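You operate a simulated robot arm through the tools that you are given. There is no shell and no other tool.

You are at the controls of a simulated robot arm. One attempt, no reset.

## Task
Plug the long housing's three ports by colour and put it in the tray.
Fine: each plug pushed home in the port over its colour mark before the housing moves; the grey plug stays where it stands.

The check looks at the end state, three seconds after you hand in, the way a careful person would. Anything else that was tipped, shoved, dropped, spilled or broken makes it a failure.

## Robot
A 7-joint arm with a two-finger parallel gripper, fixed in place. Base frame: the origin is at the foot of the arm, x ahead of it, y to its left, z up; the work surface is at about z = 0.88. Readings come in m, degrees, newtons and seconds.
Its first joint turns from -166.0 to 166.0 degrees. Payload 4.4 kg.
Tool frame: the origin (TCP) lies between the finger pads and is the grasp point; the fingertips stand 0.023 m ahead of it; z points along the fingers, y is the line along which they close. The gripper opens to 0.094 m. The fingers are 0.038 m wide and 0.01 m thick; the gripper's body (0.054 by 0.096 m) begins 0.039 m behind the TCP.
Orientation is that of the tool frame in the base frame, as a unit quaternion [x, y, z, w]. With the fingers straight down and closing along the base's y, the tool's x points along the base's -x, its y along +y and its z along -z.

## Interface
- The arm moves only by the tool drive_tool. Its argument "commands" is a list of rows, each an object (a shift or turn left out is 0, a gripper value left out holds the last) with "translation": the shift along the tool's x, y, z in units of 30 mm (1.0 is 30 mm), a list of three; "angular": the turn, a rotation vector about the tool's x, y, z in units of 8 degrees (1.0 is 8 degrees), a list of three. In form: [{"translation": [x, y, z], "angular": [ax, ay, az]}, ...]. A call has 1 to 20 rows; each row shifts and turns the commanded pose from where the row before left it, along the tool's axes as they then stand. "gripper" is the closure in counts, from 0 (fully open) to 255 (shut), set as the call begins (left out, the last holds). A call with a number of a shift or a turn outside -1 to 1 is refused whole. Each row takes 0.2 s and may step no farther than 0.05 m and 8.6 degrees from the row before; otherwise, or with a gripper value out of range, the whole call is refused. A pose out of reach is approached as far as the arm can. The call stops where the force on the tool passes 40 N (or 10 N more than at its start, if that is more) or the arm is blocked; 0.2 s more then pass. The fingers move at their own pace (about 0.072 m/s each) and stop on an object; they squeeze with about 44 N. The grip force told is the motor's: it shows also when the fingers shut on nothing. Time passes only in rows, and 0.2 s behind the last, so rows that do not move let the fingers close. It gives the time, the measured TCP pose, the force on the tool (base axes), the opening and the grip force at its end, in the units of the frame above (readings bear some noise), with the torque about the TCP (base axes, N m) and any sound that the robot's microphone picked up.
- Cameras (640 x 400 px; columns grow to the right, rows downward): "scene" is fixed at [0.2197, -0.4996, 1.6396]; the picture's right is [0.86, -0.51, 0.00], its down [-0.33, -0.56, -0.76] and it looks along [0.39, 0.65, -0.65] (base axes); focal length 330 px, centre (320, 200). "wrist" rides on the gripper at [0.086, 0.016, -0.074] in the tool frame; the picture's right is [-0.18, 0.98, 0.00], its down [-0.58, -0.11, -0.81] and it looks along [-0.79, -0.15, 0.59] (tool axes); focal length 243 px, centre (320, 200). There is no depth. A picture from a camera that has moved, and an enlarged one, comes with that camera's place and axes in the base frame and with its lens.
- capture(camera): a new picture of that camera. It takes no simulated time.
- zoom(camera, box): a new picture of the part [left, top, right, bottom] of that camera's present view, enlarged. It takes no simulated time.
- finish_job(): hands the job in; it is judged then, once.

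Nothing tells you positions but the pictures and the camera data. Unless the task says otherwise, let go and move clear before handing in.

The tools are called as a command line: name --argument value ..., lists and objects as JSON in quotes. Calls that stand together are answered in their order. drive_tool: Moves the arm, as the interface text tells. Its arguments: {"type":"object","properties":{"commands":{"type":"array","items":{"type":"object","properties":{"translation":{"type":"array","items":{"type":"number"}},"angular":{"type":"array","items":{"type":"number"}}}}},"gripper":{"type":"number"}},"required":["commands"]} The other tools are called the same way: capture (camera) takes a picture; zoom (camera, box) takes an enlarged picture of a part of a camera's view; finish_job () hands the job in.

At the start:

```text
t: 0.0
eef_pos: [0.7817, -0.0958, 1.2251]
orientation: [0.0, 1.0, 0.0, 0.0]
ft_force: [-0.6, -0.3, -0.8]
wrist_torque: [0.0, -0.02, 0.0]
grip_width: 0.094
gripper_force: 0.0
```

scene: 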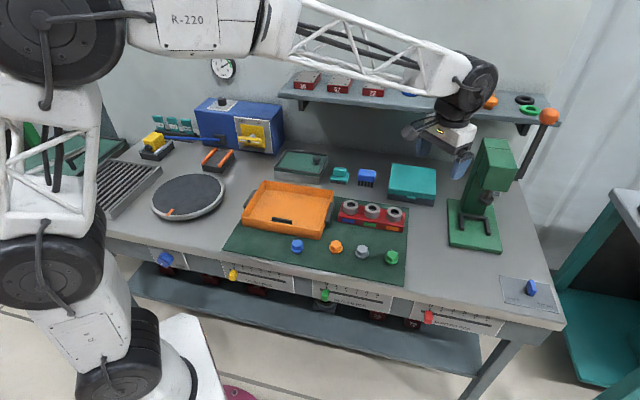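
wrist: 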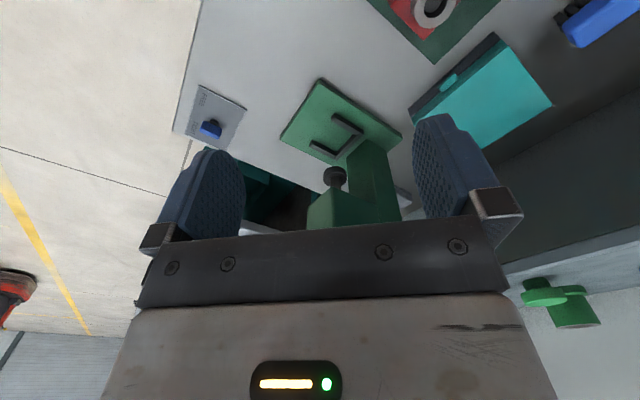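

I see a red long housing with three ports on a green mat, an orange tray to its left, and four plugs (blue, orange, grey, green) in front. I'll zoom in to find the colour marks and positions.

zoom --camera "scene" --box '[320, 180, 420, 245]'

zoom --camera "scene" --box '[220, 170, 420, 295]'

zoom --camera "scene" --box '[280, 230, 410, 290]'

```text
6.15 times, centred on (370, 212) of scene
camera zoom: at [0.2197, -0.4996, 1.6396], right [0.86, -0.51, 0.0], down [-0.33, -0.56, -0.76], along [0.39, 0.65, -0.65], focal length 2033 px, centre (12, 123)
```

zoom: 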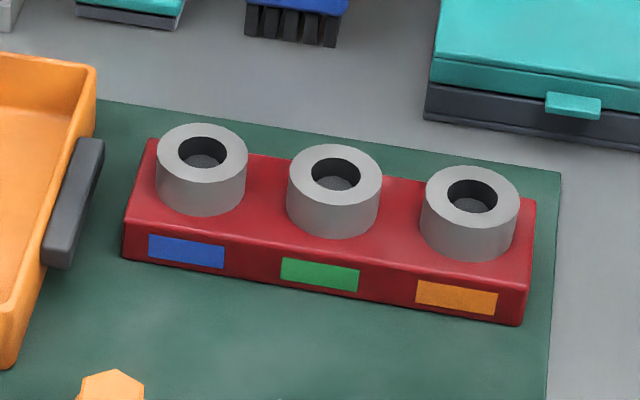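

```text
3.20 times, centred on (320, 232) of scene
camera zoom: at [0.2197, -0.4996, 1.6396], right [0.86, -0.51, 0.0], down [-0.33, -0.56, -0.76], along [0.39, 0.65, -0.65], focal length 1057 px, centre (320, 96)
```

zoom: 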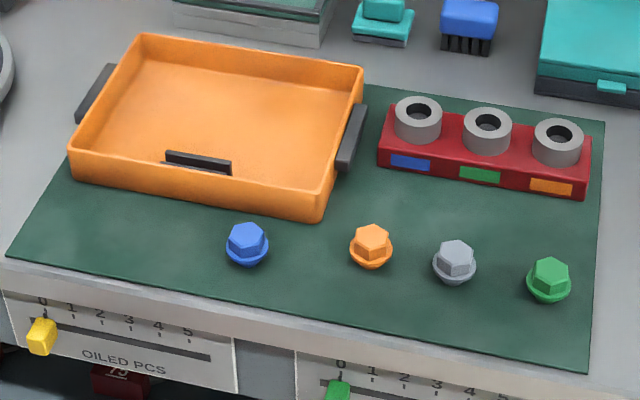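

```text
4.92 times, centred on (345, 260) of scene
camera zoom: at [0.2197, -0.4996, 1.6396], right [0.86, -0.51, 0.0], down [-0.33, -0.56, -0.76], along [0.39, 0.65, -0.65], focal length 1626 px, centre (197, -95)
```

zoom: 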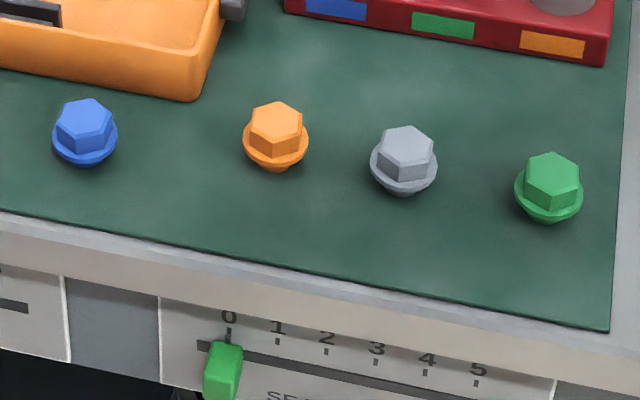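

The marks from left to right are blue, green and orange, and the plugs from left to right are blue, orange, grey and green. I'll zoom in on the plugs to see the hex orientation before moving.

zoom --camera "scene" --box '[284, 232, 348, 272]'

zoom --camera "scene" --box '[346, 236, 410, 276]'

zoom --camera "scene" --box '[230, 175, 342, 245]'

```text
10.00 times, centred on (316, 252) of scene
camera zoom: at [0.2197, -0.4996, 1.6396], right [0.86, -0.51, 0.0], down [-0.33, -0.56, -0.76], along [0.39, 0.65, -0.65], focal length 3304 px, centre (360, -320)
```

zoom: 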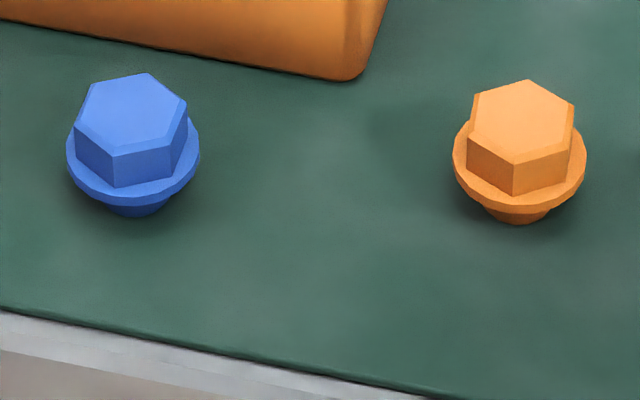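

```text
10.00 times, centred on (378, 256) of scene
camera zoom: at [0.2197, -0.4996, 1.6396], right [0.86, -0.51, 0.0], down [-0.33, -0.56, -0.76], along [0.39, 0.65, -0.65], focal length 3304 px, centre (-260, -360)
```

zoom: 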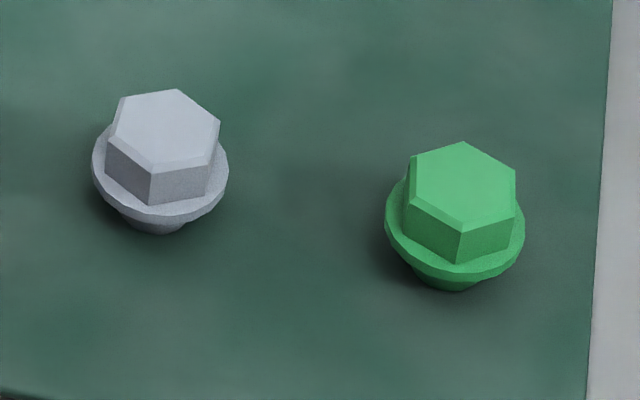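

```text
5.71 times, centred on (286, 210) of scene
camera zoom: at [0.2197, -0.4996, 1.6396], right [0.86, -0.51, 0.0], down [-0.33, -0.56, -0.76], along [0.39, 0.65, -0.65], focal length 1888 px, centre (514, 143)
```

zoom: 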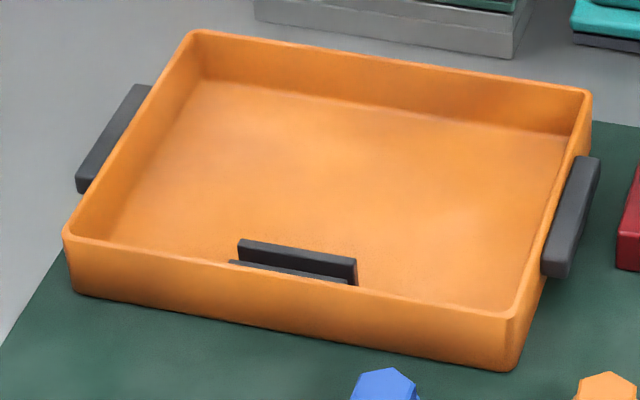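

Bosses are about 47 mm across and 70 mm apart, with the housing and tray both lying at about 45°. I'll move the arm back above the plugs for a closer wrist view.

drive_tool --commands '[{"translation": [0.96, 0.41, 0.4]}, {"translation": [0.96, 0.41, 0.4]}, {"translation": [0.96, 0.41, 0.4]}, {"translation": [0.96, 0.41, 0.4]}, {"translation": [0.96, 0.41, 0.4]}, {"translation": [0.96, 0.41, 0.4]}, {"translation": [0.96, 0.41, 0.4]}, {"translation": [0.96, 0.41, 0.4]}]'

capture --camera "wrist"

capture --camera "scene"

```text
t: 1.8
eef_pos: [0.5507, 0.004, 1.1314]
orientation: [-0.001, 1.0, 0.0, 0.0]
ft_force: [-0.3, -0.1, 0.5]
wrist_torque: [0.0, 0.0, -0.04]
grip_width: 0.0941
gripper_force: 0.0
```

```text
taken
camera wrist: at [0.4641, 0.0192, 1.2072], right [0.18, 0.98, 0.0], down [0.58, -0.11, 0.81], along [0.79, -0.15, -0.59], focal length 243 px, centre (320, 200)
```

wrist: 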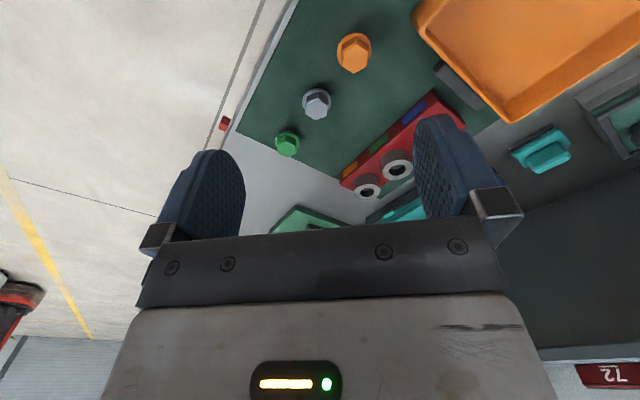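

```text
taken
```

scene: 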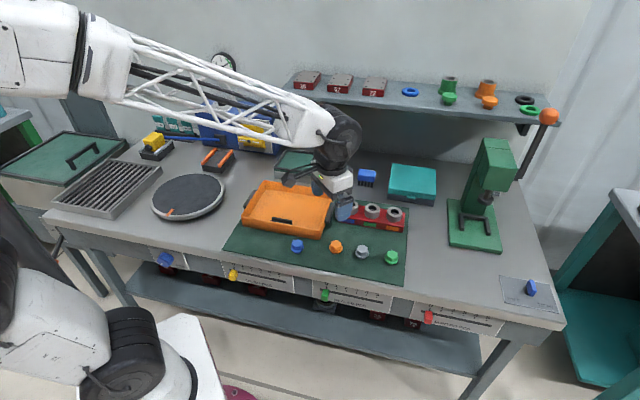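

The wrist view shows the orange, grey and green plugs and the housing. I'll zoom in on those for precise positions.

zoom --camera "wrist" --box '[260, 20, 420, 120]'

zoom --camera "wrist" --box '[240, 90, 400, 190]'

zoom --camera "wrist" --box '[330, 80, 490, 210]'

zoom --camera "wrist" --box '[410, 0, 640, 130]'

```text
4.00 times, centred on (340, 70) of wrist
camera zoom: at [0.4641, 0.0192, 1.2072], right [0.18, 0.98, 0.0], down [0.58, -0.11, 0.81], along [0.79, -0.15, -0.59], focal length 970 px, centre (240, 720)
```

zoom: 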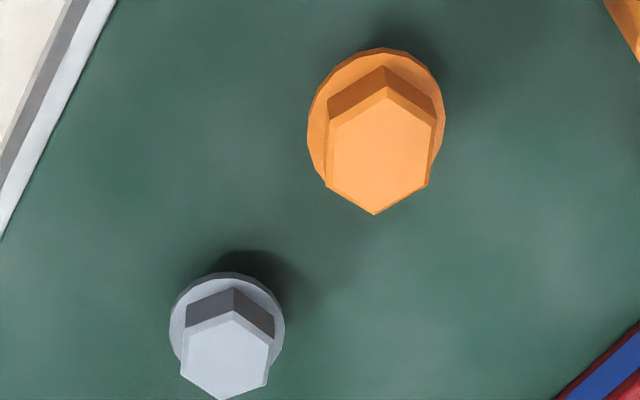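

```text
4.00 times, centred on (320, 140) of wrist
camera zoom: at [0.4641, 0.0192, 1.2072], right [0.18, 0.98, 0.0], down [0.58, -0.11, 0.81], along [0.79, -0.15, -0.59], focal length 970 px, centre (320, 440)
```

zoom: 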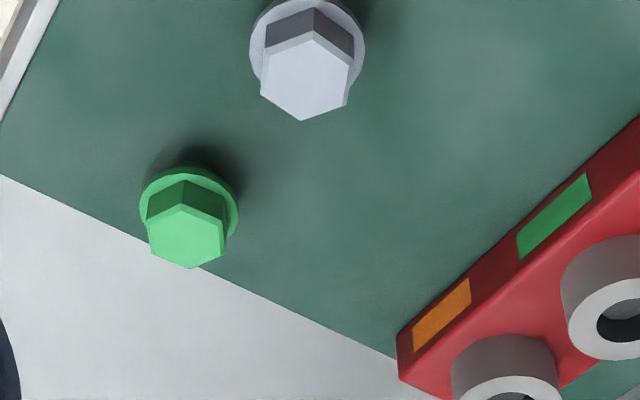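

```text
3.08 times, centred on (410, 145) of wrist
camera zoom: at [0.4641, 0.0192, 1.2072], right [0.18, 0.98, 0.0], down [0.58, -0.11, 0.81], along [0.79, -0.15, -0.59], focal length 746 px, centre (43, 369)
```

zoom: 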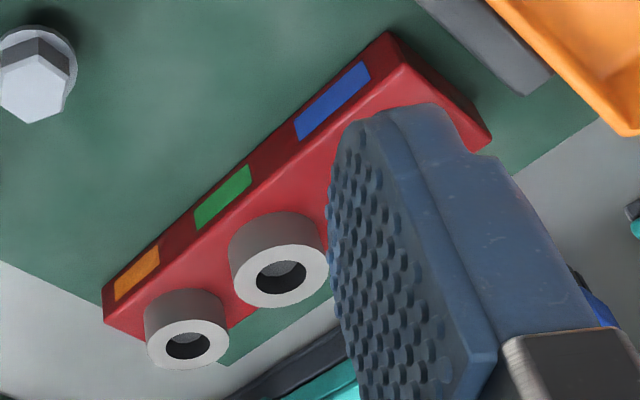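

```text
2.78 times, centred on (525, 65) of wrist
camera zoom: at [0.4641, 0.0192, 1.2072], right [0.18, 0.98, 0.0], down [0.58, -0.11, 0.81], along [0.79, -0.15, -0.59], focal length 675 px, centre (-250, 576)
```

zoom: 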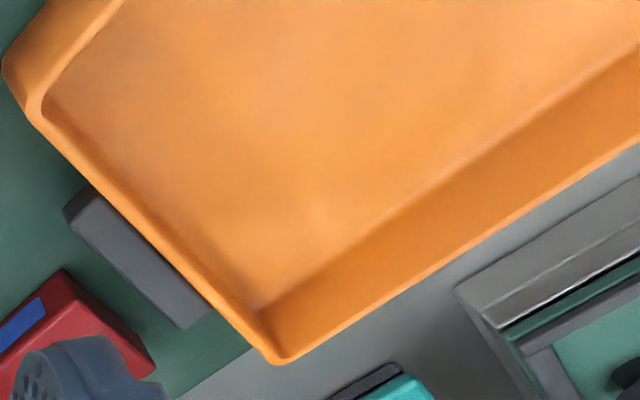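

The orange plug is near (0.597, 0.035), its head top at z≈0.91, and its flats want the fingers turned about 10° clockwise. I'll hover above it and check.

drive_tool --commands '[{"translation": [-0.31, 0.207, 0.94]}, {"translation": [-0.31, 0.207, 0.94]}, {"translation": [-0.31, 0.207, 0.94]}, {"translation": [-0.31, 0.207, 0.94]}, {"translation": [-0.31, 0.207, 0.94]}, {"angular": [0, 0, 0.656]}, {"angular": [0, 0, 0.656]}, {}]'

capture --camera "wrist"

zoom --camera "wrist" --box '[240, 70, 400, 170]'

```text
t: 3.6
eef_pos: [0.5984, 0.0333, 0.9889]
orientation: [0.092, 0.996, 0.0, 0.0]
ft_force: [-0.1, -0.3, 0.2]
wrist_torque: [0.0, 0.03, 0.0]
grip_width: 0.0941
gripper_force: 0.0
```

```text
taken
camera wrist: at [0.5158, 0.0651, 1.064], right [0.36, 0.93, 0.0], down [0.55, -0.21, 0.81], along [0.75, -0.29, -0.59], focal length 243 px, centre (320, 200)
```

wrist: 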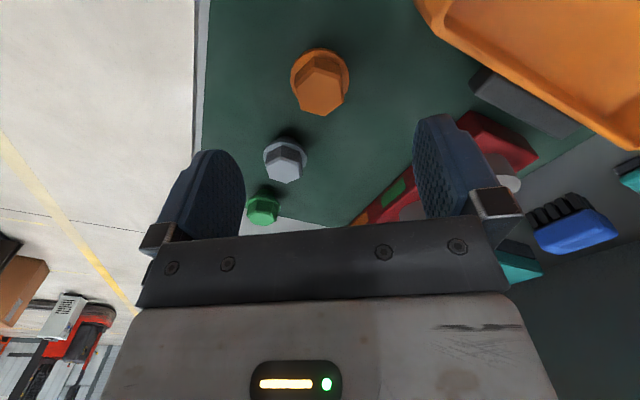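

```text
4.00 times, centred on (320, 120) of wrist
camera zoom: at [0.5158, 0.0651, 1.064], right [0.36, 0.93, 0.0], down [0.55, -0.21, 0.81], along [0.75, -0.29, -0.59], focal length 970 px, centre (320, 520)
```

zoom: 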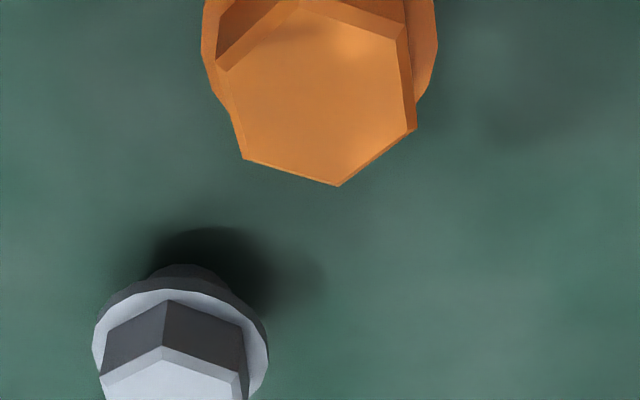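

The orange plug sits centred between the fingers and its flats are aligned with them. I'll part-close, go down until the tips are just above the flange, and grip.

drive_tool --commands '[{"translation": [0, 0, 0.55]}, {"translation": [0, 0, 0.55]}, {"translation": [0, 0, 0.55]}, {"translation": [0, 0, 0.55]}, {}]' --gripper 90

zoom --camera "wrist" --box '[200, 80, 440, 230]'

zoom --camera "scene" --box '[290, 210, 390, 272]'

```text
t: 4.8
eef_pos: [0.5988, 0.032, 0.9239]
orientation: [0.091, 0.996, 0.0, 0.0]
ft_force: [-0.2, -0.3, 0.4]
wrist_torque: [-0.03, 0.02, 0.04]
grip_width: 0.0611
gripper_force: 0.1
```

```text
2.67 times, centred on (320, 155) of wrist
camera zoom: at [0.5161, 0.0642, 0.9988], right [0.36, 0.93, 0.0], down [0.55, -0.21, 0.81], along [0.75, -0.29, -0.59], focal length 647 px, centre (320, 320)
```

zoom: 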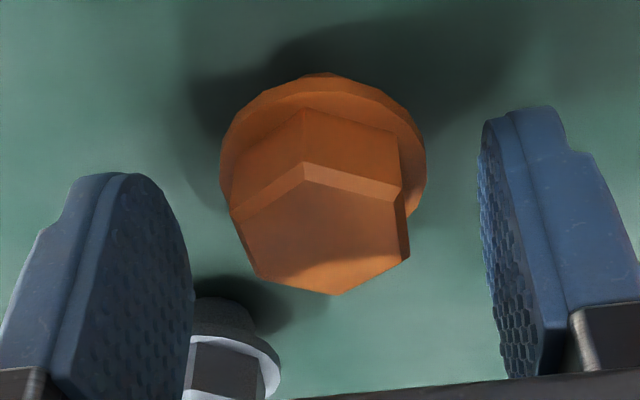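

```text
6.40 times, centred on (340, 241) of scene
camera zoom: at [0.2197, -0.4996, 1.6396], right [0.86, -0.51, 0.0], down [-0.33, -0.56, -0.76], along [0.39, 0.65, -0.65], focal length 2114 px, centre (192, -62)
```

zoom: 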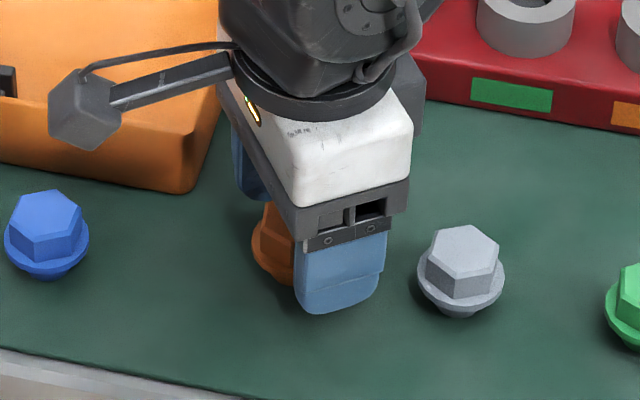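

The fingers straddle the orange head. Closing now.

drive_tool --commands '[{}, {}, {}, {}]' --gripper 255

zoom --camera "wrist" --box '[200, 80, 440, 230]'

zoom --camera "scene" --box '[290, 210, 390, 272]'

```text
t: 5.8
eef_pos: [0.5979, 0.0325, 0.9234]
orientation: [0.09, 0.996, 0.0, 0.001]
ft_force: [1.1, -0.6, 0.3]
wrist_torque: [0.0, 0.0, 0.01]
grip_width: 0.0366
gripper_force: 44.3
```

```text
2.67 times, centred on (320, 155) of wrist
camera zoom: at [0.5161, 0.0642, 0.9988], right [0.36, 0.93, 0.0], down [0.55, -0.21, 0.81], along [0.75, -0.29, -0.59], focal length 647 px, centre (320, 320)
```

zoom: 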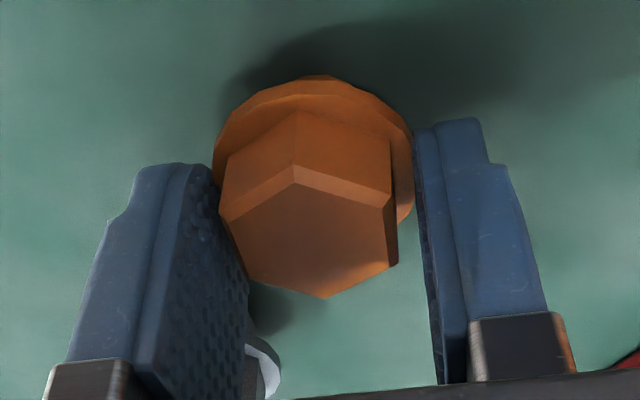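

```text
6.40 times, centred on (340, 241) of scene
camera zoom: at [0.2197, -0.4996, 1.6396], right [0.86, -0.51, 0.0], down [-0.33, -0.56, -0.76], along [0.39, 0.65, -0.65], focal length 2114 px, centre (192, -62)
```

zoom: 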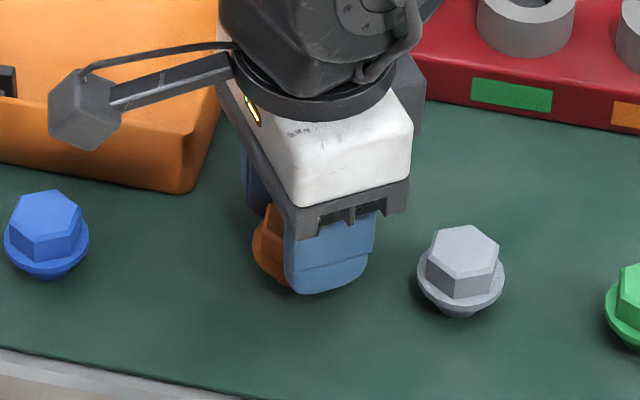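

The opening of 36.6 mm means the tips caught the flange rim rather than the hex. I'll open, rise 4.5 mm and regrip.

drive_tool --commands '[{}, {}]' --gripper 90

drive_tool --commands '[{"translation": [0, 0, -0.15]}, {}]'

drive_tool --commands '[{}, {}, {}, {}]' --gripper 255

zoom --camera "wrist" --box '[200, 80, 440, 230]'

```text
t: 6.4
eef_pos: [0.6004, 0.0334, 0.9238]
orientation: [0.092, 0.996, 0.0, 0.0]
ft_force: [-0.4, 0.0, 0.4]
wrist_torque: [-0.03, 0.03, 0.02]
grip_width: 0.061
gripper_force: 0.1
```

```text
t: 7.0
eef_pos: [0.599, 0.0324, 0.9272]
orientation: [0.091, 0.996, -0.001, 0.002]
ft_force: [0.0, 0.5, 0.0]
wrist_torque: [0.0, 0.01, 0.01]
grip_width: 0.0608
gripper_force: 0.1
```

```text
t: 8.0
eef_pos: [0.5992, 0.0318, 0.9269]
orientation: [0.091, 0.996, 0.0, 0.0]
ft_force: [-0.1, -2.1, 3.6]
wrist_torque: [-0.2, 0.08, -0.01]
grip_width: 0.0312
gripper_force: 44.1
```

```text
2.67 times, centred on (320, 155) of wrist
camera zoom: at [0.5162, 0.0642, 1.0029], right [0.36, 0.93, 0.0], down [0.55, -0.21, 0.81], along [0.75, -0.29, -0.59], focal length 647 px, centre (320, 320)
```

zoom: 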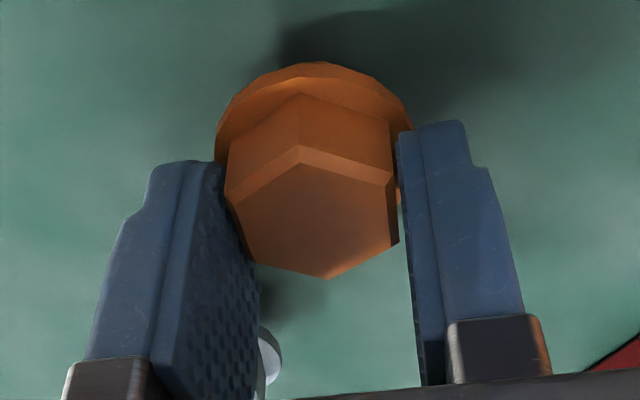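

The orange plug is gripped on its hex (31 mm). I'll lift it clear and carry it above the orange-marked port for a look.

drive_tool --commands '[{"translation": [0, 0, -0.5]}, {"translation": [0, 0, -0.9]}, {"translation": [0, 0, -0.9]}, {"translation": [0, 0, -0.9]}, {"translation": [0, 0, -0.9]}]'

zoom --camera "scene" --box '[300, 170, 400, 232]'

drive_tool --commands '[{"translation": [-0.993, 0.2187, 0]}, {"translation": [-0.993, 0.2187, 0]}, {"translation": [-0.993, 0.2187, 0]}, {"translation": [-0.993, 0.2187, 0]}, {"translation": [-0.993, 0.2187, 0]}, {"translation": [-0.993, 0.2187, 0]}, {"translation": [-0.993, 0.2187, 0]}, {}]'

capture --camera "wrist"

zoom --camera "wrist" --box '[220, 10, 420, 180]'

zoom --camera "scene" --box '[330, 140, 430, 232]'

```text
t: 9.2
eef_pos: [0.5996, 0.0321, 1.0505]
orientation: [0.092, 0.996, 0.0, 0.0]
ft_force: [0.0, -0.3, -0.1]
wrist_torque: [0.01, -0.01, 0.0]
grip_width: 0.0312
gripper_force: 43.7
```

```text
6.40 times, centred on (350, 201) of scene
camera zoom: at [0.2197, -0.4996, 1.6396], right [0.86, -0.51, 0.0], down [-0.33, -0.56, -0.76], along [0.39, 0.65, -0.65], focal length 2114 px, centre (128, 194)
```

zoom: 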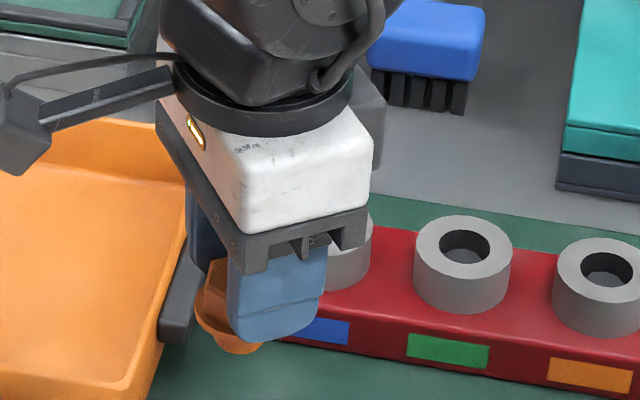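

```text
t: 11.0
eef_pos: [0.8149, 0.0414, 1.0515]
orientation: [0.091, 0.996, 0.0, 0.0]
ft_force: [-0.1, -0.3, -0.7]
wrist_torque: [0.0, 0.01, 0.02]
grip_width: 0.0313
gripper_force: 44.1
```

```text
taken
camera wrist: at [0.7318, 0.0733, 1.127], right [0.36, 0.93, 0.0], down [0.55, -0.21, 0.81], along [0.75, -0.29, -0.59], focal length 243 px, centre (320, 200)
```

wrist: 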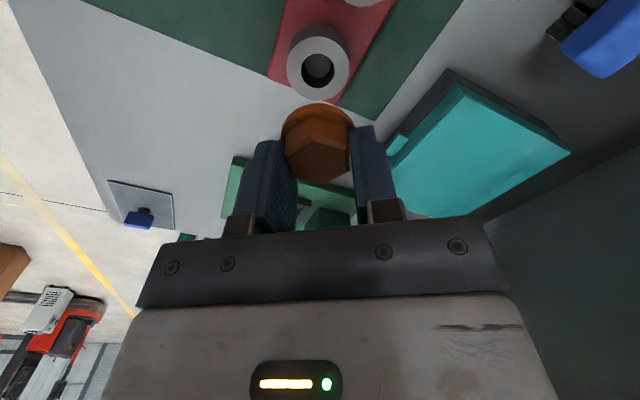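

```text
2.35 times, centred on (320, 95) of wrist
camera zoom: at [0.7318, 0.0733, 1.127], right [0.36, 0.93, 0.0], down [0.55, -0.21, 0.81], along [0.75, -0.29, -0.59], focal length 571 px, centre (320, 447)
```

zoom: 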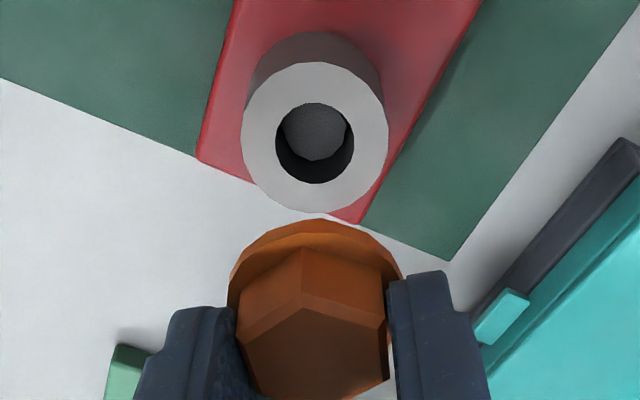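

```text
4.35 times, centred on (380, 186) of scene
camera zoom: at [0.2197, -0.4996, 1.6396], right [0.86, -0.51, 0.0], down [-0.33, -0.56, -0.76], along [0.39, 0.65, -0.65], focal length 1436 px, centre (59, 261)
```

zoom: 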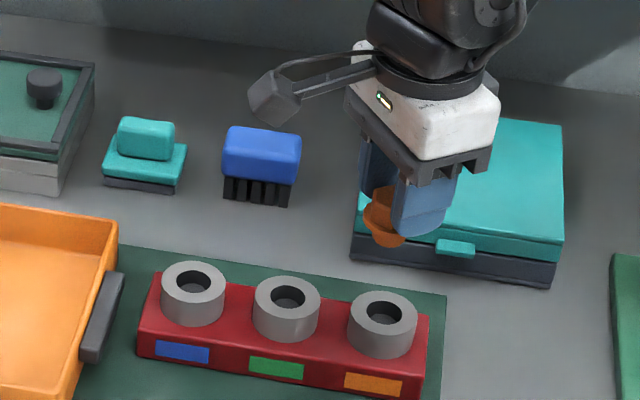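

The port lines up laterally with the plug, and the forward offset is only a couple of millimetres by my estimate. I'll come down to a small gap and compare at close range.

drive_tool --commands '[{"translation": [0, 0, 0.6]}, {"translation": [0, 0, 0.6]}, {"translation": [0, 0, 0.6]}, {}]'

zoom --camera "wrist" --box '[240, 60, 400, 180]'

zoom --camera "scene" --box '[360, 170, 420, 225]'

```text
t: 12.0
eef_pos: [0.8118, 0.0396, 0.9975]
orientation: [0.092, 0.996, 0.0, 0.001]
ft_force: [-0.3, -0.3, -0.3]
wrist_torque: [-0.01, -0.04, 0.0]
grip_width: 0.0312
gripper_force: 43.5
```

```text
3.33 times, centred on (320, 120) of wrist
camera zoom: at [0.7296, 0.0728, 1.0722], right [0.36, 0.93, 0.0], down [0.55, -0.21, 0.81], along [0.75, -0.29, -0.59], focal length 809 px, centre (320, 467)
```

zoom: 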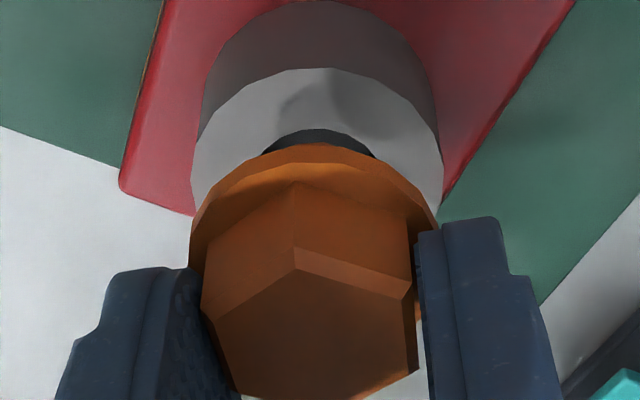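

```text
7.27 times, centred on (390, 198) of scene
camera zoom: at [0.2197, -0.4996, 1.6396], right [0.86, -0.51, 0.0], down [-0.33, -0.56, -0.76], along [0.39, 0.65, -0.65], focal length 2403 px, centre (-189, 218)
```

zoom: 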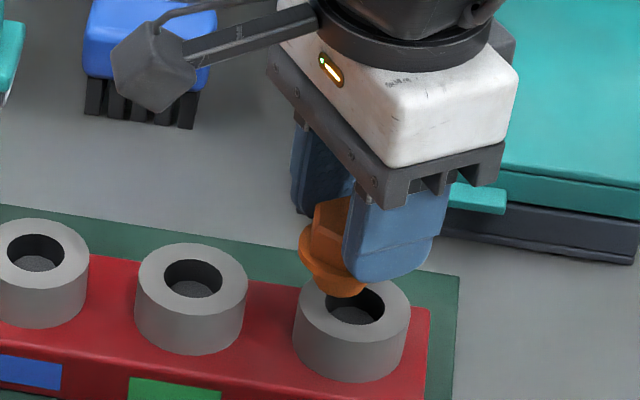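

The plug is close over the port, and the scene view suggests it needs to go slightly forward. I'll zoom in tighter to measure.

zoom --camera "scene" --box '[395, 200, 421, 224]'

zoom --camera "scene" --box '[380, 195, 420, 225]'

```text
16.00 times, centred on (408, 212) of scene
camera zoom: at [0.2197, -0.4996, 1.6396], right [0.86, -0.51, 0.0], down [-0.33, -0.56, -0.76], along [0.39, 0.65, -0.65], focal length 5286 px, centre (-1088, 8)
```

zoom: 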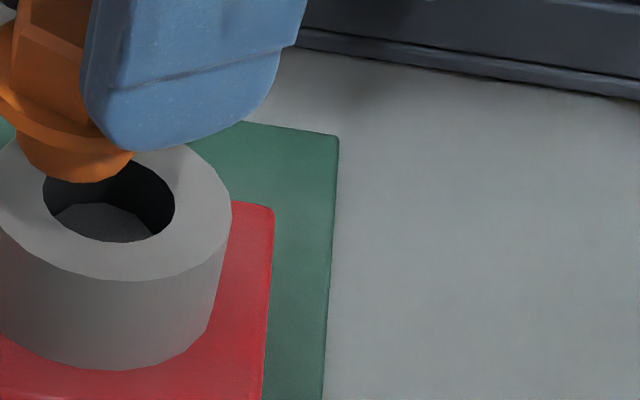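

```text
13.33 times, centred on (400, 210) of scene
camera zoom: at [0.2197, -0.4996, 1.6396], right [0.86, -0.51, 0.0], down [-0.33, -0.56, -0.76], along [0.39, 0.65, -0.65], focal length 4405 px, centre (-747, 67)
```

zoom: 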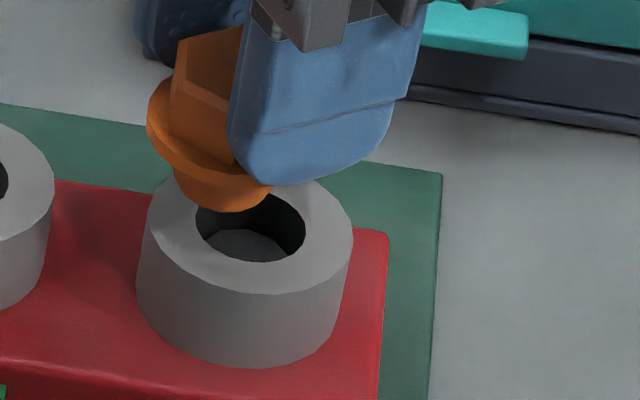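

The plug looks about 6–8 mm short of the port along the camera's forward line. I'll nudge 6 mm that way and look again.

drive_tool --commands '[{"translation": [-0.2, -0.02, 0]}, {}]'

zoom --camera "wrist" --box '[240, 60, 400, 180]'

zoom --camera "scene" --box '[380, 195, 420, 225]'

```text
t: 12.6
eef_pos: [0.8181, 0.0394, 0.9962]
orientation: [0.092, 0.996, -0.001, 0.0]
ft_force: [-0.3, 0.9, -0.2]
wrist_torque: [-0.03, 0.01, 0.01]
grip_width: 0.0312
gripper_force: 43.9
```

```text
3.33 times, centred on (320, 120) of wrist
camera zoom: at [0.7352, 0.0711, 1.0716], right [0.36, 0.93, 0.0], down [0.55, -0.21, 0.81], along [0.75, -0.29, -0.59], focal length 809 px, centre (320, 467)
```

zoom: 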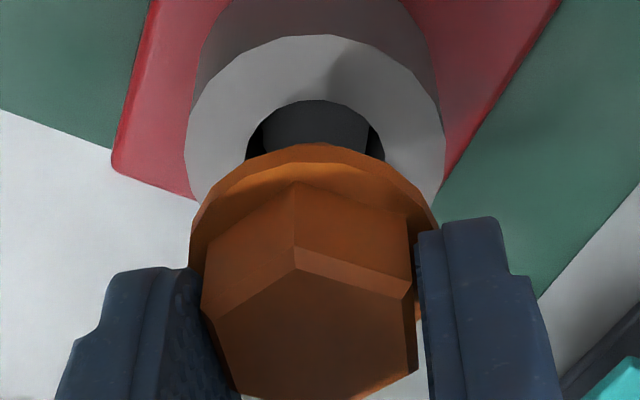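

```text
13.33 times, centred on (400, 210) of scene
camera zoom: at [0.2197, -0.4996, 1.6396], right [0.86, -0.51, 0.0], down [-0.33, -0.56, -0.76], along [0.39, 0.65, -0.65], focal length 4405 px, centre (-747, 67)
```

zoom: 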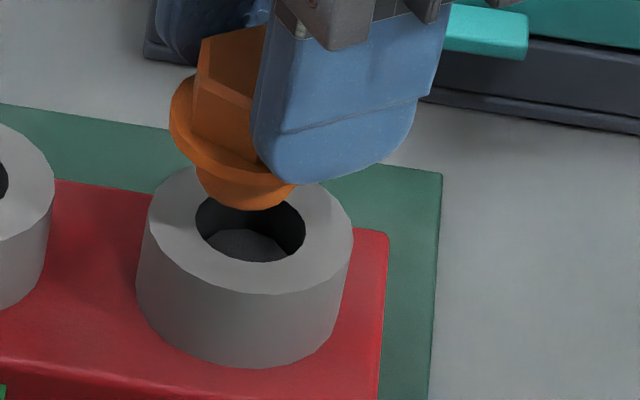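

Good progress: roughly 1–3 mm more forward is needed. I'll nudge 1.5 mm, lower 8 mm and recheck.

drive_tool --commands '[{"translation": [-0.05, -0.01, 0.27]}, {}, {}]'

zoom --camera "wrist" --box '[240, 60, 400, 180]'

zoom --camera "scene" --box '[380, 195, 420, 225]'

```text
t: 13.4
eef_pos: [0.8195, 0.0395, 0.9881]
orientation: [0.092, 0.996, 0.0, 0.0]
ft_force: [0.5, -0.1, -0.7]
wrist_torque: [0.04, 0.01, -0.02]
grip_width: 0.0313
gripper_force: 44.4
```

```text
3.33 times, centred on (320, 120) of wrist
camera zoom: at [0.7365, 0.0704, 1.0639], right [0.36, 0.93, 0.0], down [0.55, -0.21, 0.81], along [0.75, -0.29, -0.59], focal length 809 px, centre (320, 467)
```

zoom: 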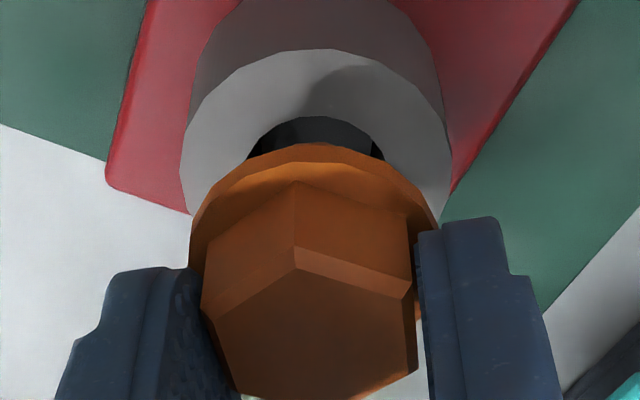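

```text
13.33 times, centred on (400, 210) of scene
camera zoom: at [0.2197, -0.4996, 1.6396], right [0.86, -0.51, 0.0], down [-0.33, -0.56, -0.76], along [0.39, 0.65, -0.65], focal length 4405 px, centre (-747, 67)
```

zoom: 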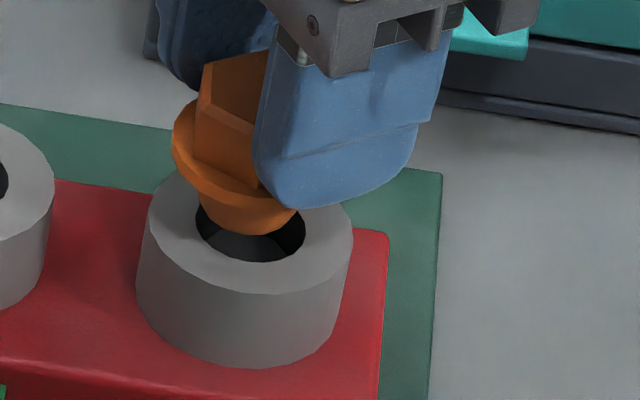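

Nearly centred. I'll nudge another millimetre and lower the stem to the bore mouth in small steps.

drive_tool --commands '[{"translation": [-0.035, 0.0, 0.15]}, {"translation": [0, 0, 0.1]}, {"translation": [0, 0, 0.1]}, {}]'

zoom --camera "wrist" --box '[240, 60, 400, 180]'

zoom --camera "scene" --box '[380, 195, 420, 225]'

```text
t: 14.4
eef_pos: [0.8199, 0.0379, 0.9779]
orientation: [0.091, 0.996, 0.001, 0.0]
ft_force: [0.3, -0.5, -0.7]
wrist_torque: [0.0, -0.02, 0.0]
grip_width: 0.0313
gripper_force: 44.3
```

```text
3.33 times, centred on (320, 120) of wrist
camera zoom: at [0.7376, 0.07, 1.0526], right [0.36, 0.93, 0.0], down [0.55, -0.21, 0.81], along [0.75, -0.29, -0.59], focal length 809 px, centre (320, 467)
```

zoom: 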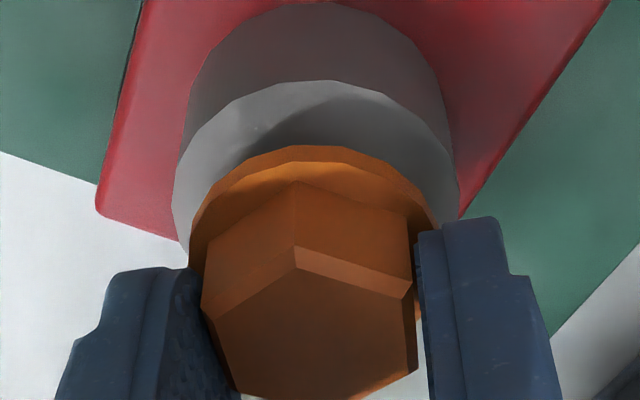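

```text
13.33 times, centred on (400, 210) of scene
camera zoom: at [0.2197, -0.4996, 1.6396], right [0.86, -0.51, 0.0], down [-0.33, -0.56, -0.76], along [0.39, 0.65, -0.65], focal length 4405 px, centre (-747, 67)
```

zoom: 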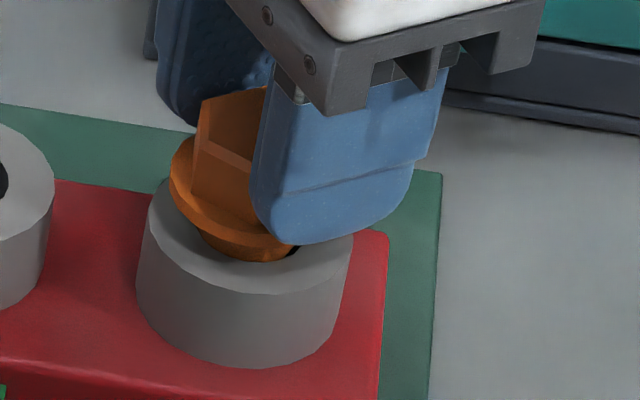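

The stem tip appears to be at the bore mouth with a thin gap on the right. I'll nudge 1 mm and step down, watching the force.

drive_tool --commands '[{"translation": [-0.035, -0.01, 0.0]}, {"translation": [0, 0, 0.07]}, {"translation": [0, 0, 0.07]}, {}]'

zoom --camera "wrist" --box '[240, 60, 400, 180]'

zoom --camera "scene" --box '[380, 195, 420, 225]'

```text
t: 15.4
eef_pos: [0.8205, 0.0374, 0.9748]
orientation: [0.091, 0.996, 0.0, 0.0]
ft_force: [0.2, -0.1, -0.1]
wrist_torque: [0.0, 0.0, -0.02]
grip_width: 0.0312
gripper_force: 44.6
```

```text
3.33 times, centred on (320, 120) of wrist
camera zoom: at [0.7385, 0.0692, 1.0493], right [0.36, 0.93, 0.0], down [0.55, -0.21, 0.81], along [0.75, -0.29, -0.59], focal length 809 px, centre (320, 467)
```

zoom: 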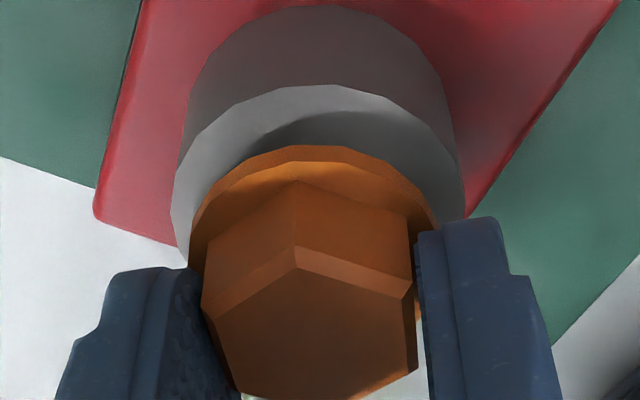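

```text
13.33 times, centred on (400, 210) of scene
camera zoom: at [0.2197, -0.4996, 1.6396], right [0.86, -0.51, 0.0], down [-0.33, -0.56, -0.76], along [0.39, 0.65, -0.65], focal length 4405 px, centre (-747, 67)
```

zoom: 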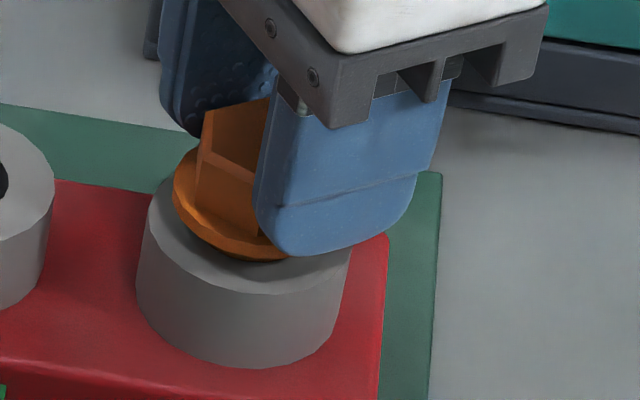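

The stem is going in with no resistance. I'll continue down until it seats.

drive_tool --commands '[{"translation": [0, 0, 0.07]}, {"translation": [0, 0, 0.07]}, {"translation": [0, 0, 0.07]}, {}]'

zoom --camera "wrist" --box '[240, 60, 400, 180]'

zoom --camera "scene" --box '[380, 195, 420, 225]'

```text
t: 16.4
eef_pos: [0.8209, 0.0386, 0.9675]
orientation: [0.092, 0.996, 0.0, 0.0]
ft_force: [0.2, -1.0, 3.8]
wrist_torque: [-0.1, 0.04, 0.05]
grip_width: 0.0311
gripper_force: 44.0
```

```text
3.33 times, centred on (320, 120) of wrist
camera zoom: at [0.7381, 0.0698, 1.0428], right [0.36, 0.93, 0.0], down [0.55, -0.21, 0.81], along [0.75, -0.29, -0.59], focal length 809 px, centre (320, 467)
```

zoom: 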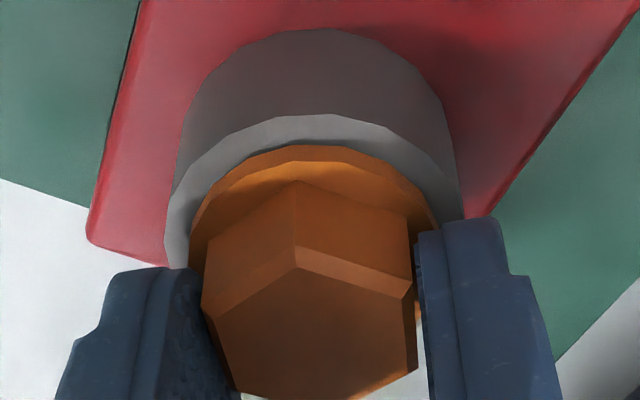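

```text
13.33 times, centred on (400, 210) of scene
camera zoom: at [0.2197, -0.4996, 1.6396], right [0.86, -0.51, 0.0], down [-0.33, -0.56, -0.76], along [0.39, 0.65, -0.65], focal length 4405 px, centre (-747, 67)
```

zoom: 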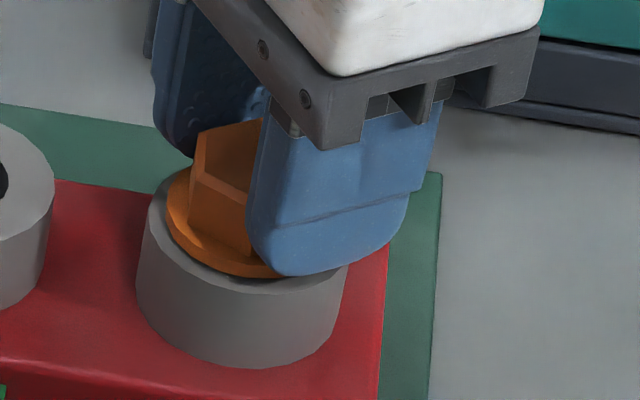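

Light contact of about 4 N, and the flange still looks a few millimetres off the boss. I'll push on in small steps.

drive_tool --commands '[{"translation": [0, 0, 0.05]}, {"translation": [0, 0, 0.05]}, {}]'

zoom --camera "scene" --box '[380, 195, 420, 225]'

zoom --camera "wrist" --box '[240, 60, 400, 180]'

```text
t: 17.2
eef_pos: [0.8215, 0.0372, 0.9637]
orientation: [0.092, 0.996, -0.001, 0.001]
ft_force: [-0.9, 2.2, 22.5]
wrist_torque: [0.09, 0.21, 0.0]
grip_width: 0.0319
gripper_force: 43.9
```

```text
13.33 times, centred on (400, 210) of scene
camera zoom: at [0.2197, -0.4996, 1.6396], right [0.86, -0.51, 0.0], down [-0.33, -0.56, -0.76], along [0.39, 0.65, -0.65], focal length 4405 px, centre (-747, 67)
```

zoom: 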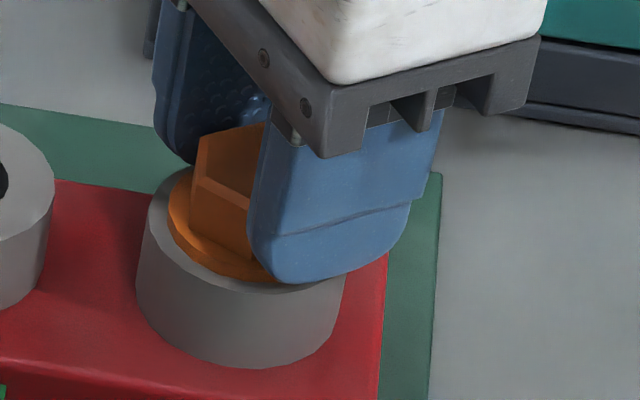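

```text
3.33 times, centred on (320, 120) of wrist
camera zoom: at [0.7384, 0.0694, 1.0404], right [0.36, 0.93, 0.0], down [0.55, -0.21, 0.81], along [0.75, -0.29, -0.59], focal length 809 px, centre (320, 467)
```

zoom: 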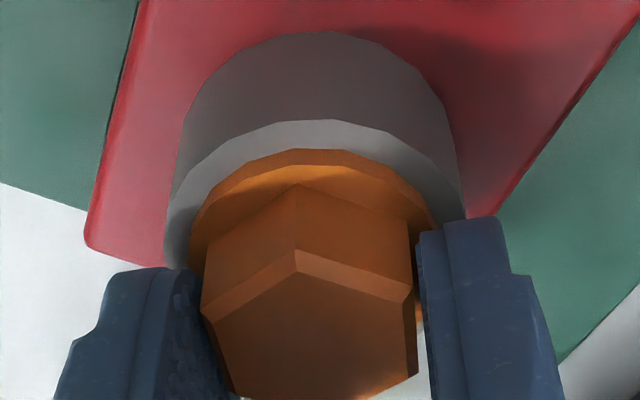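

22 N now, near the height at which I'd expect the flange to seat. One more millimetre or so to confirm a hard stop.

drive_tool --commands '[{"translation": [0, 0, 0.04]}, {"translation": [0, 0, 0.04]}, {}]'

zoom --camera "scene" --box '[380, 195, 420, 225]'

zoom --camera "wrist" --box '[240, 60, 400, 180]'

```text
t: 17.7
eef_pos: [0.8212, 0.038, 0.9637]
orientation: [0.091, 0.996, 0.0, 0.002]
ft_force: [-0.3, 0.8, 3.3]
wrist_torque: [0.01, 0.07, -0.01]
grip_width: 0.0321
gripper_force: 43.8
stopped in row 2: the force on the tool passed its limit at 43 N (the readings are from after the stop); the commanded pose is now the measured one
```

```text
13.33 times, centred on (400, 210) of scene
camera zoom: at [0.2197, -0.4996, 1.6396], right [0.86, -0.51, 0.0], down [-0.33, -0.56, -0.76], along [0.39, 0.65, -0.65], focal length 4405 px, centre (-747, 67)
```

zoom: 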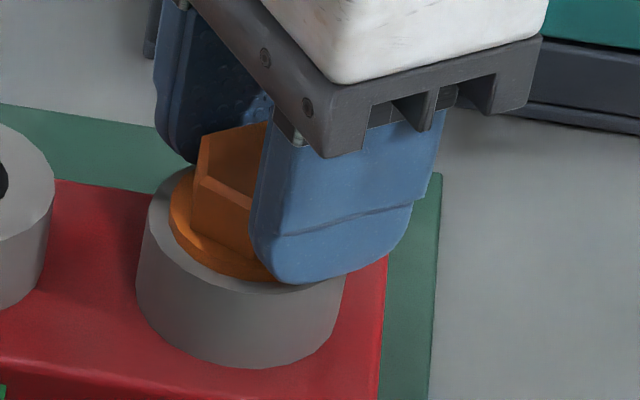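

```text
3.33 times, centred on (320, 120) of wrist
camera zoom: at [0.7388, 0.0693, 1.0403], right [0.36, 0.93, 0.0], down [0.55, -0.21, 0.81], along [0.75, -0.29, -0.59], focal length 809 px, centre (320, 467)
```

zoom: 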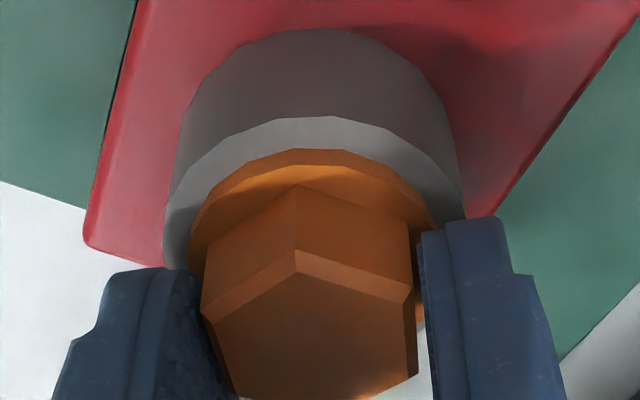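

A hard stop at 43 N with the flange down on the boss, so orange looks home. I'll release and back straight up to check.

drive_tool --commands '[{}, {}, {}]' --gripper 90

drive_tool --commands '[{"translation": [0, 0, -0.5]}, {"translation": [0, 0, -1]}, {"translation": [0, 0, -1]}, {}]'

zoom --camera "scene" --box '[330, 185, 420, 235]'

zoom --camera "wrist" --box '[220, 0, 460, 170]'

```text
t: 18.5
eef_pos: [0.8212, 0.0389, 0.9637]
orientation: [0.091, 0.996, 0.0, 0.001]
ft_force: [-1.2, -0.5, 0.9]
wrist_torque: [-0.01, 0.0, 0.01]
grip_width: 0.0607
gripper_force: 0.1
```

```text
t: 19.5
eef_pos: [0.82, 0.0377, 1.0397]
orientation: [0.092, 0.996, 0.001, 0.001]
ft_force: [-0.3, -0.2, 0.3]
wrist_torque: [-0.01, 0.02, 0.01]
grip_width: 0.0608
gripper_force: 0.2
```

```text
7.11 times, centred on (375, 210) of scene
camera zoom: at [0.2197, -0.4996, 1.6396], right [0.86, -0.51, 0.0], down [-0.33, -0.56, -0.76], along [0.39, 0.65, -0.65], focal length 2349 px, centre (-71, 129)
```

zoom: 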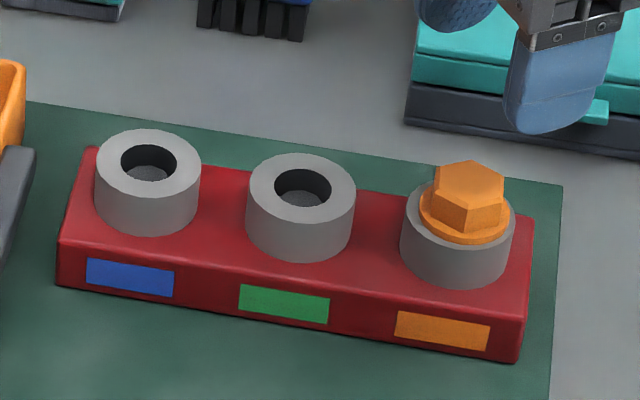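

```text
2.35 times, centred on (340, 85) of wrist
camera zoom: at [0.7375, 0.0691, 1.1152], right [0.36, 0.93, 0.0], down [0.55, -0.21, 0.81], along [0.75, -0.29, -0.59], focal length 571 px, centre (273, 471)
```

zoom: 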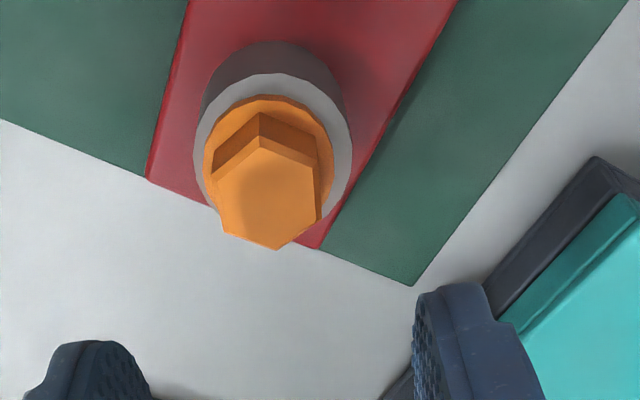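

Orange is seated with its flange flush on the boss. Next I'll go to the green plug, near (0.714, -0.082), and hover.

drive_tool --commands '[{"translation": [0.549, -0.914, 0]}, {"translation": [0.549, -0.914, 0]}, {"translation": [0.549, -0.914, 0]}, {"translation": [0.549, -0.914, 0]}, {"translation": [0.549, -0.914, 0]}, {"translation": [0, 0, 0.85]}, {"translation": [0, 0, 0.85]}, {}]'

zoom --camera "wrist" --box '[240, 50, 400, 150]'

capture --camera "scene"

```text
t: 21.3
eef_pos: [0.7148, -0.0837, 0.9876]
orientation: [0.092, 0.996, 0.0, 0.001]
ft_force: [-0.6, 0.1, -0.4]
wrist_torque: [-0.02, -0.03, -0.01]
grip_width: 0.0607
gripper_force: 0.0
```

```text
4.00 times, centred on (320, 100) of wrist
camera zoom: at [0.633, -0.0521, 1.0627], right [0.36, 0.93, 0.0], down [0.55, -0.21, 0.81], along [0.75, -0.29, -0.59], focal length 970 px, centre (320, 600)
```

zoom: 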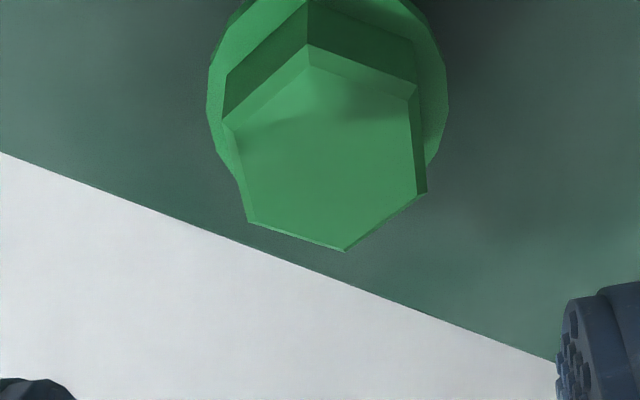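

```text
taken
```

scene: 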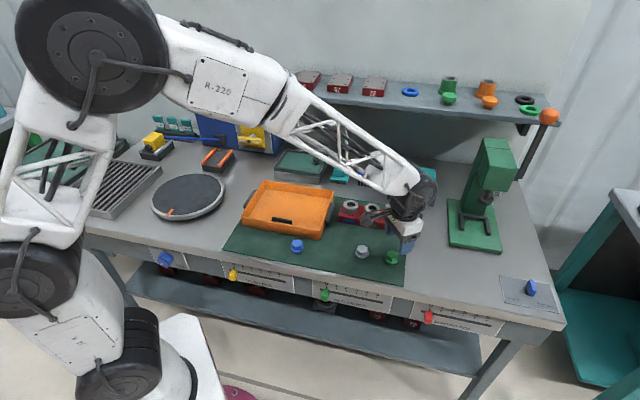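

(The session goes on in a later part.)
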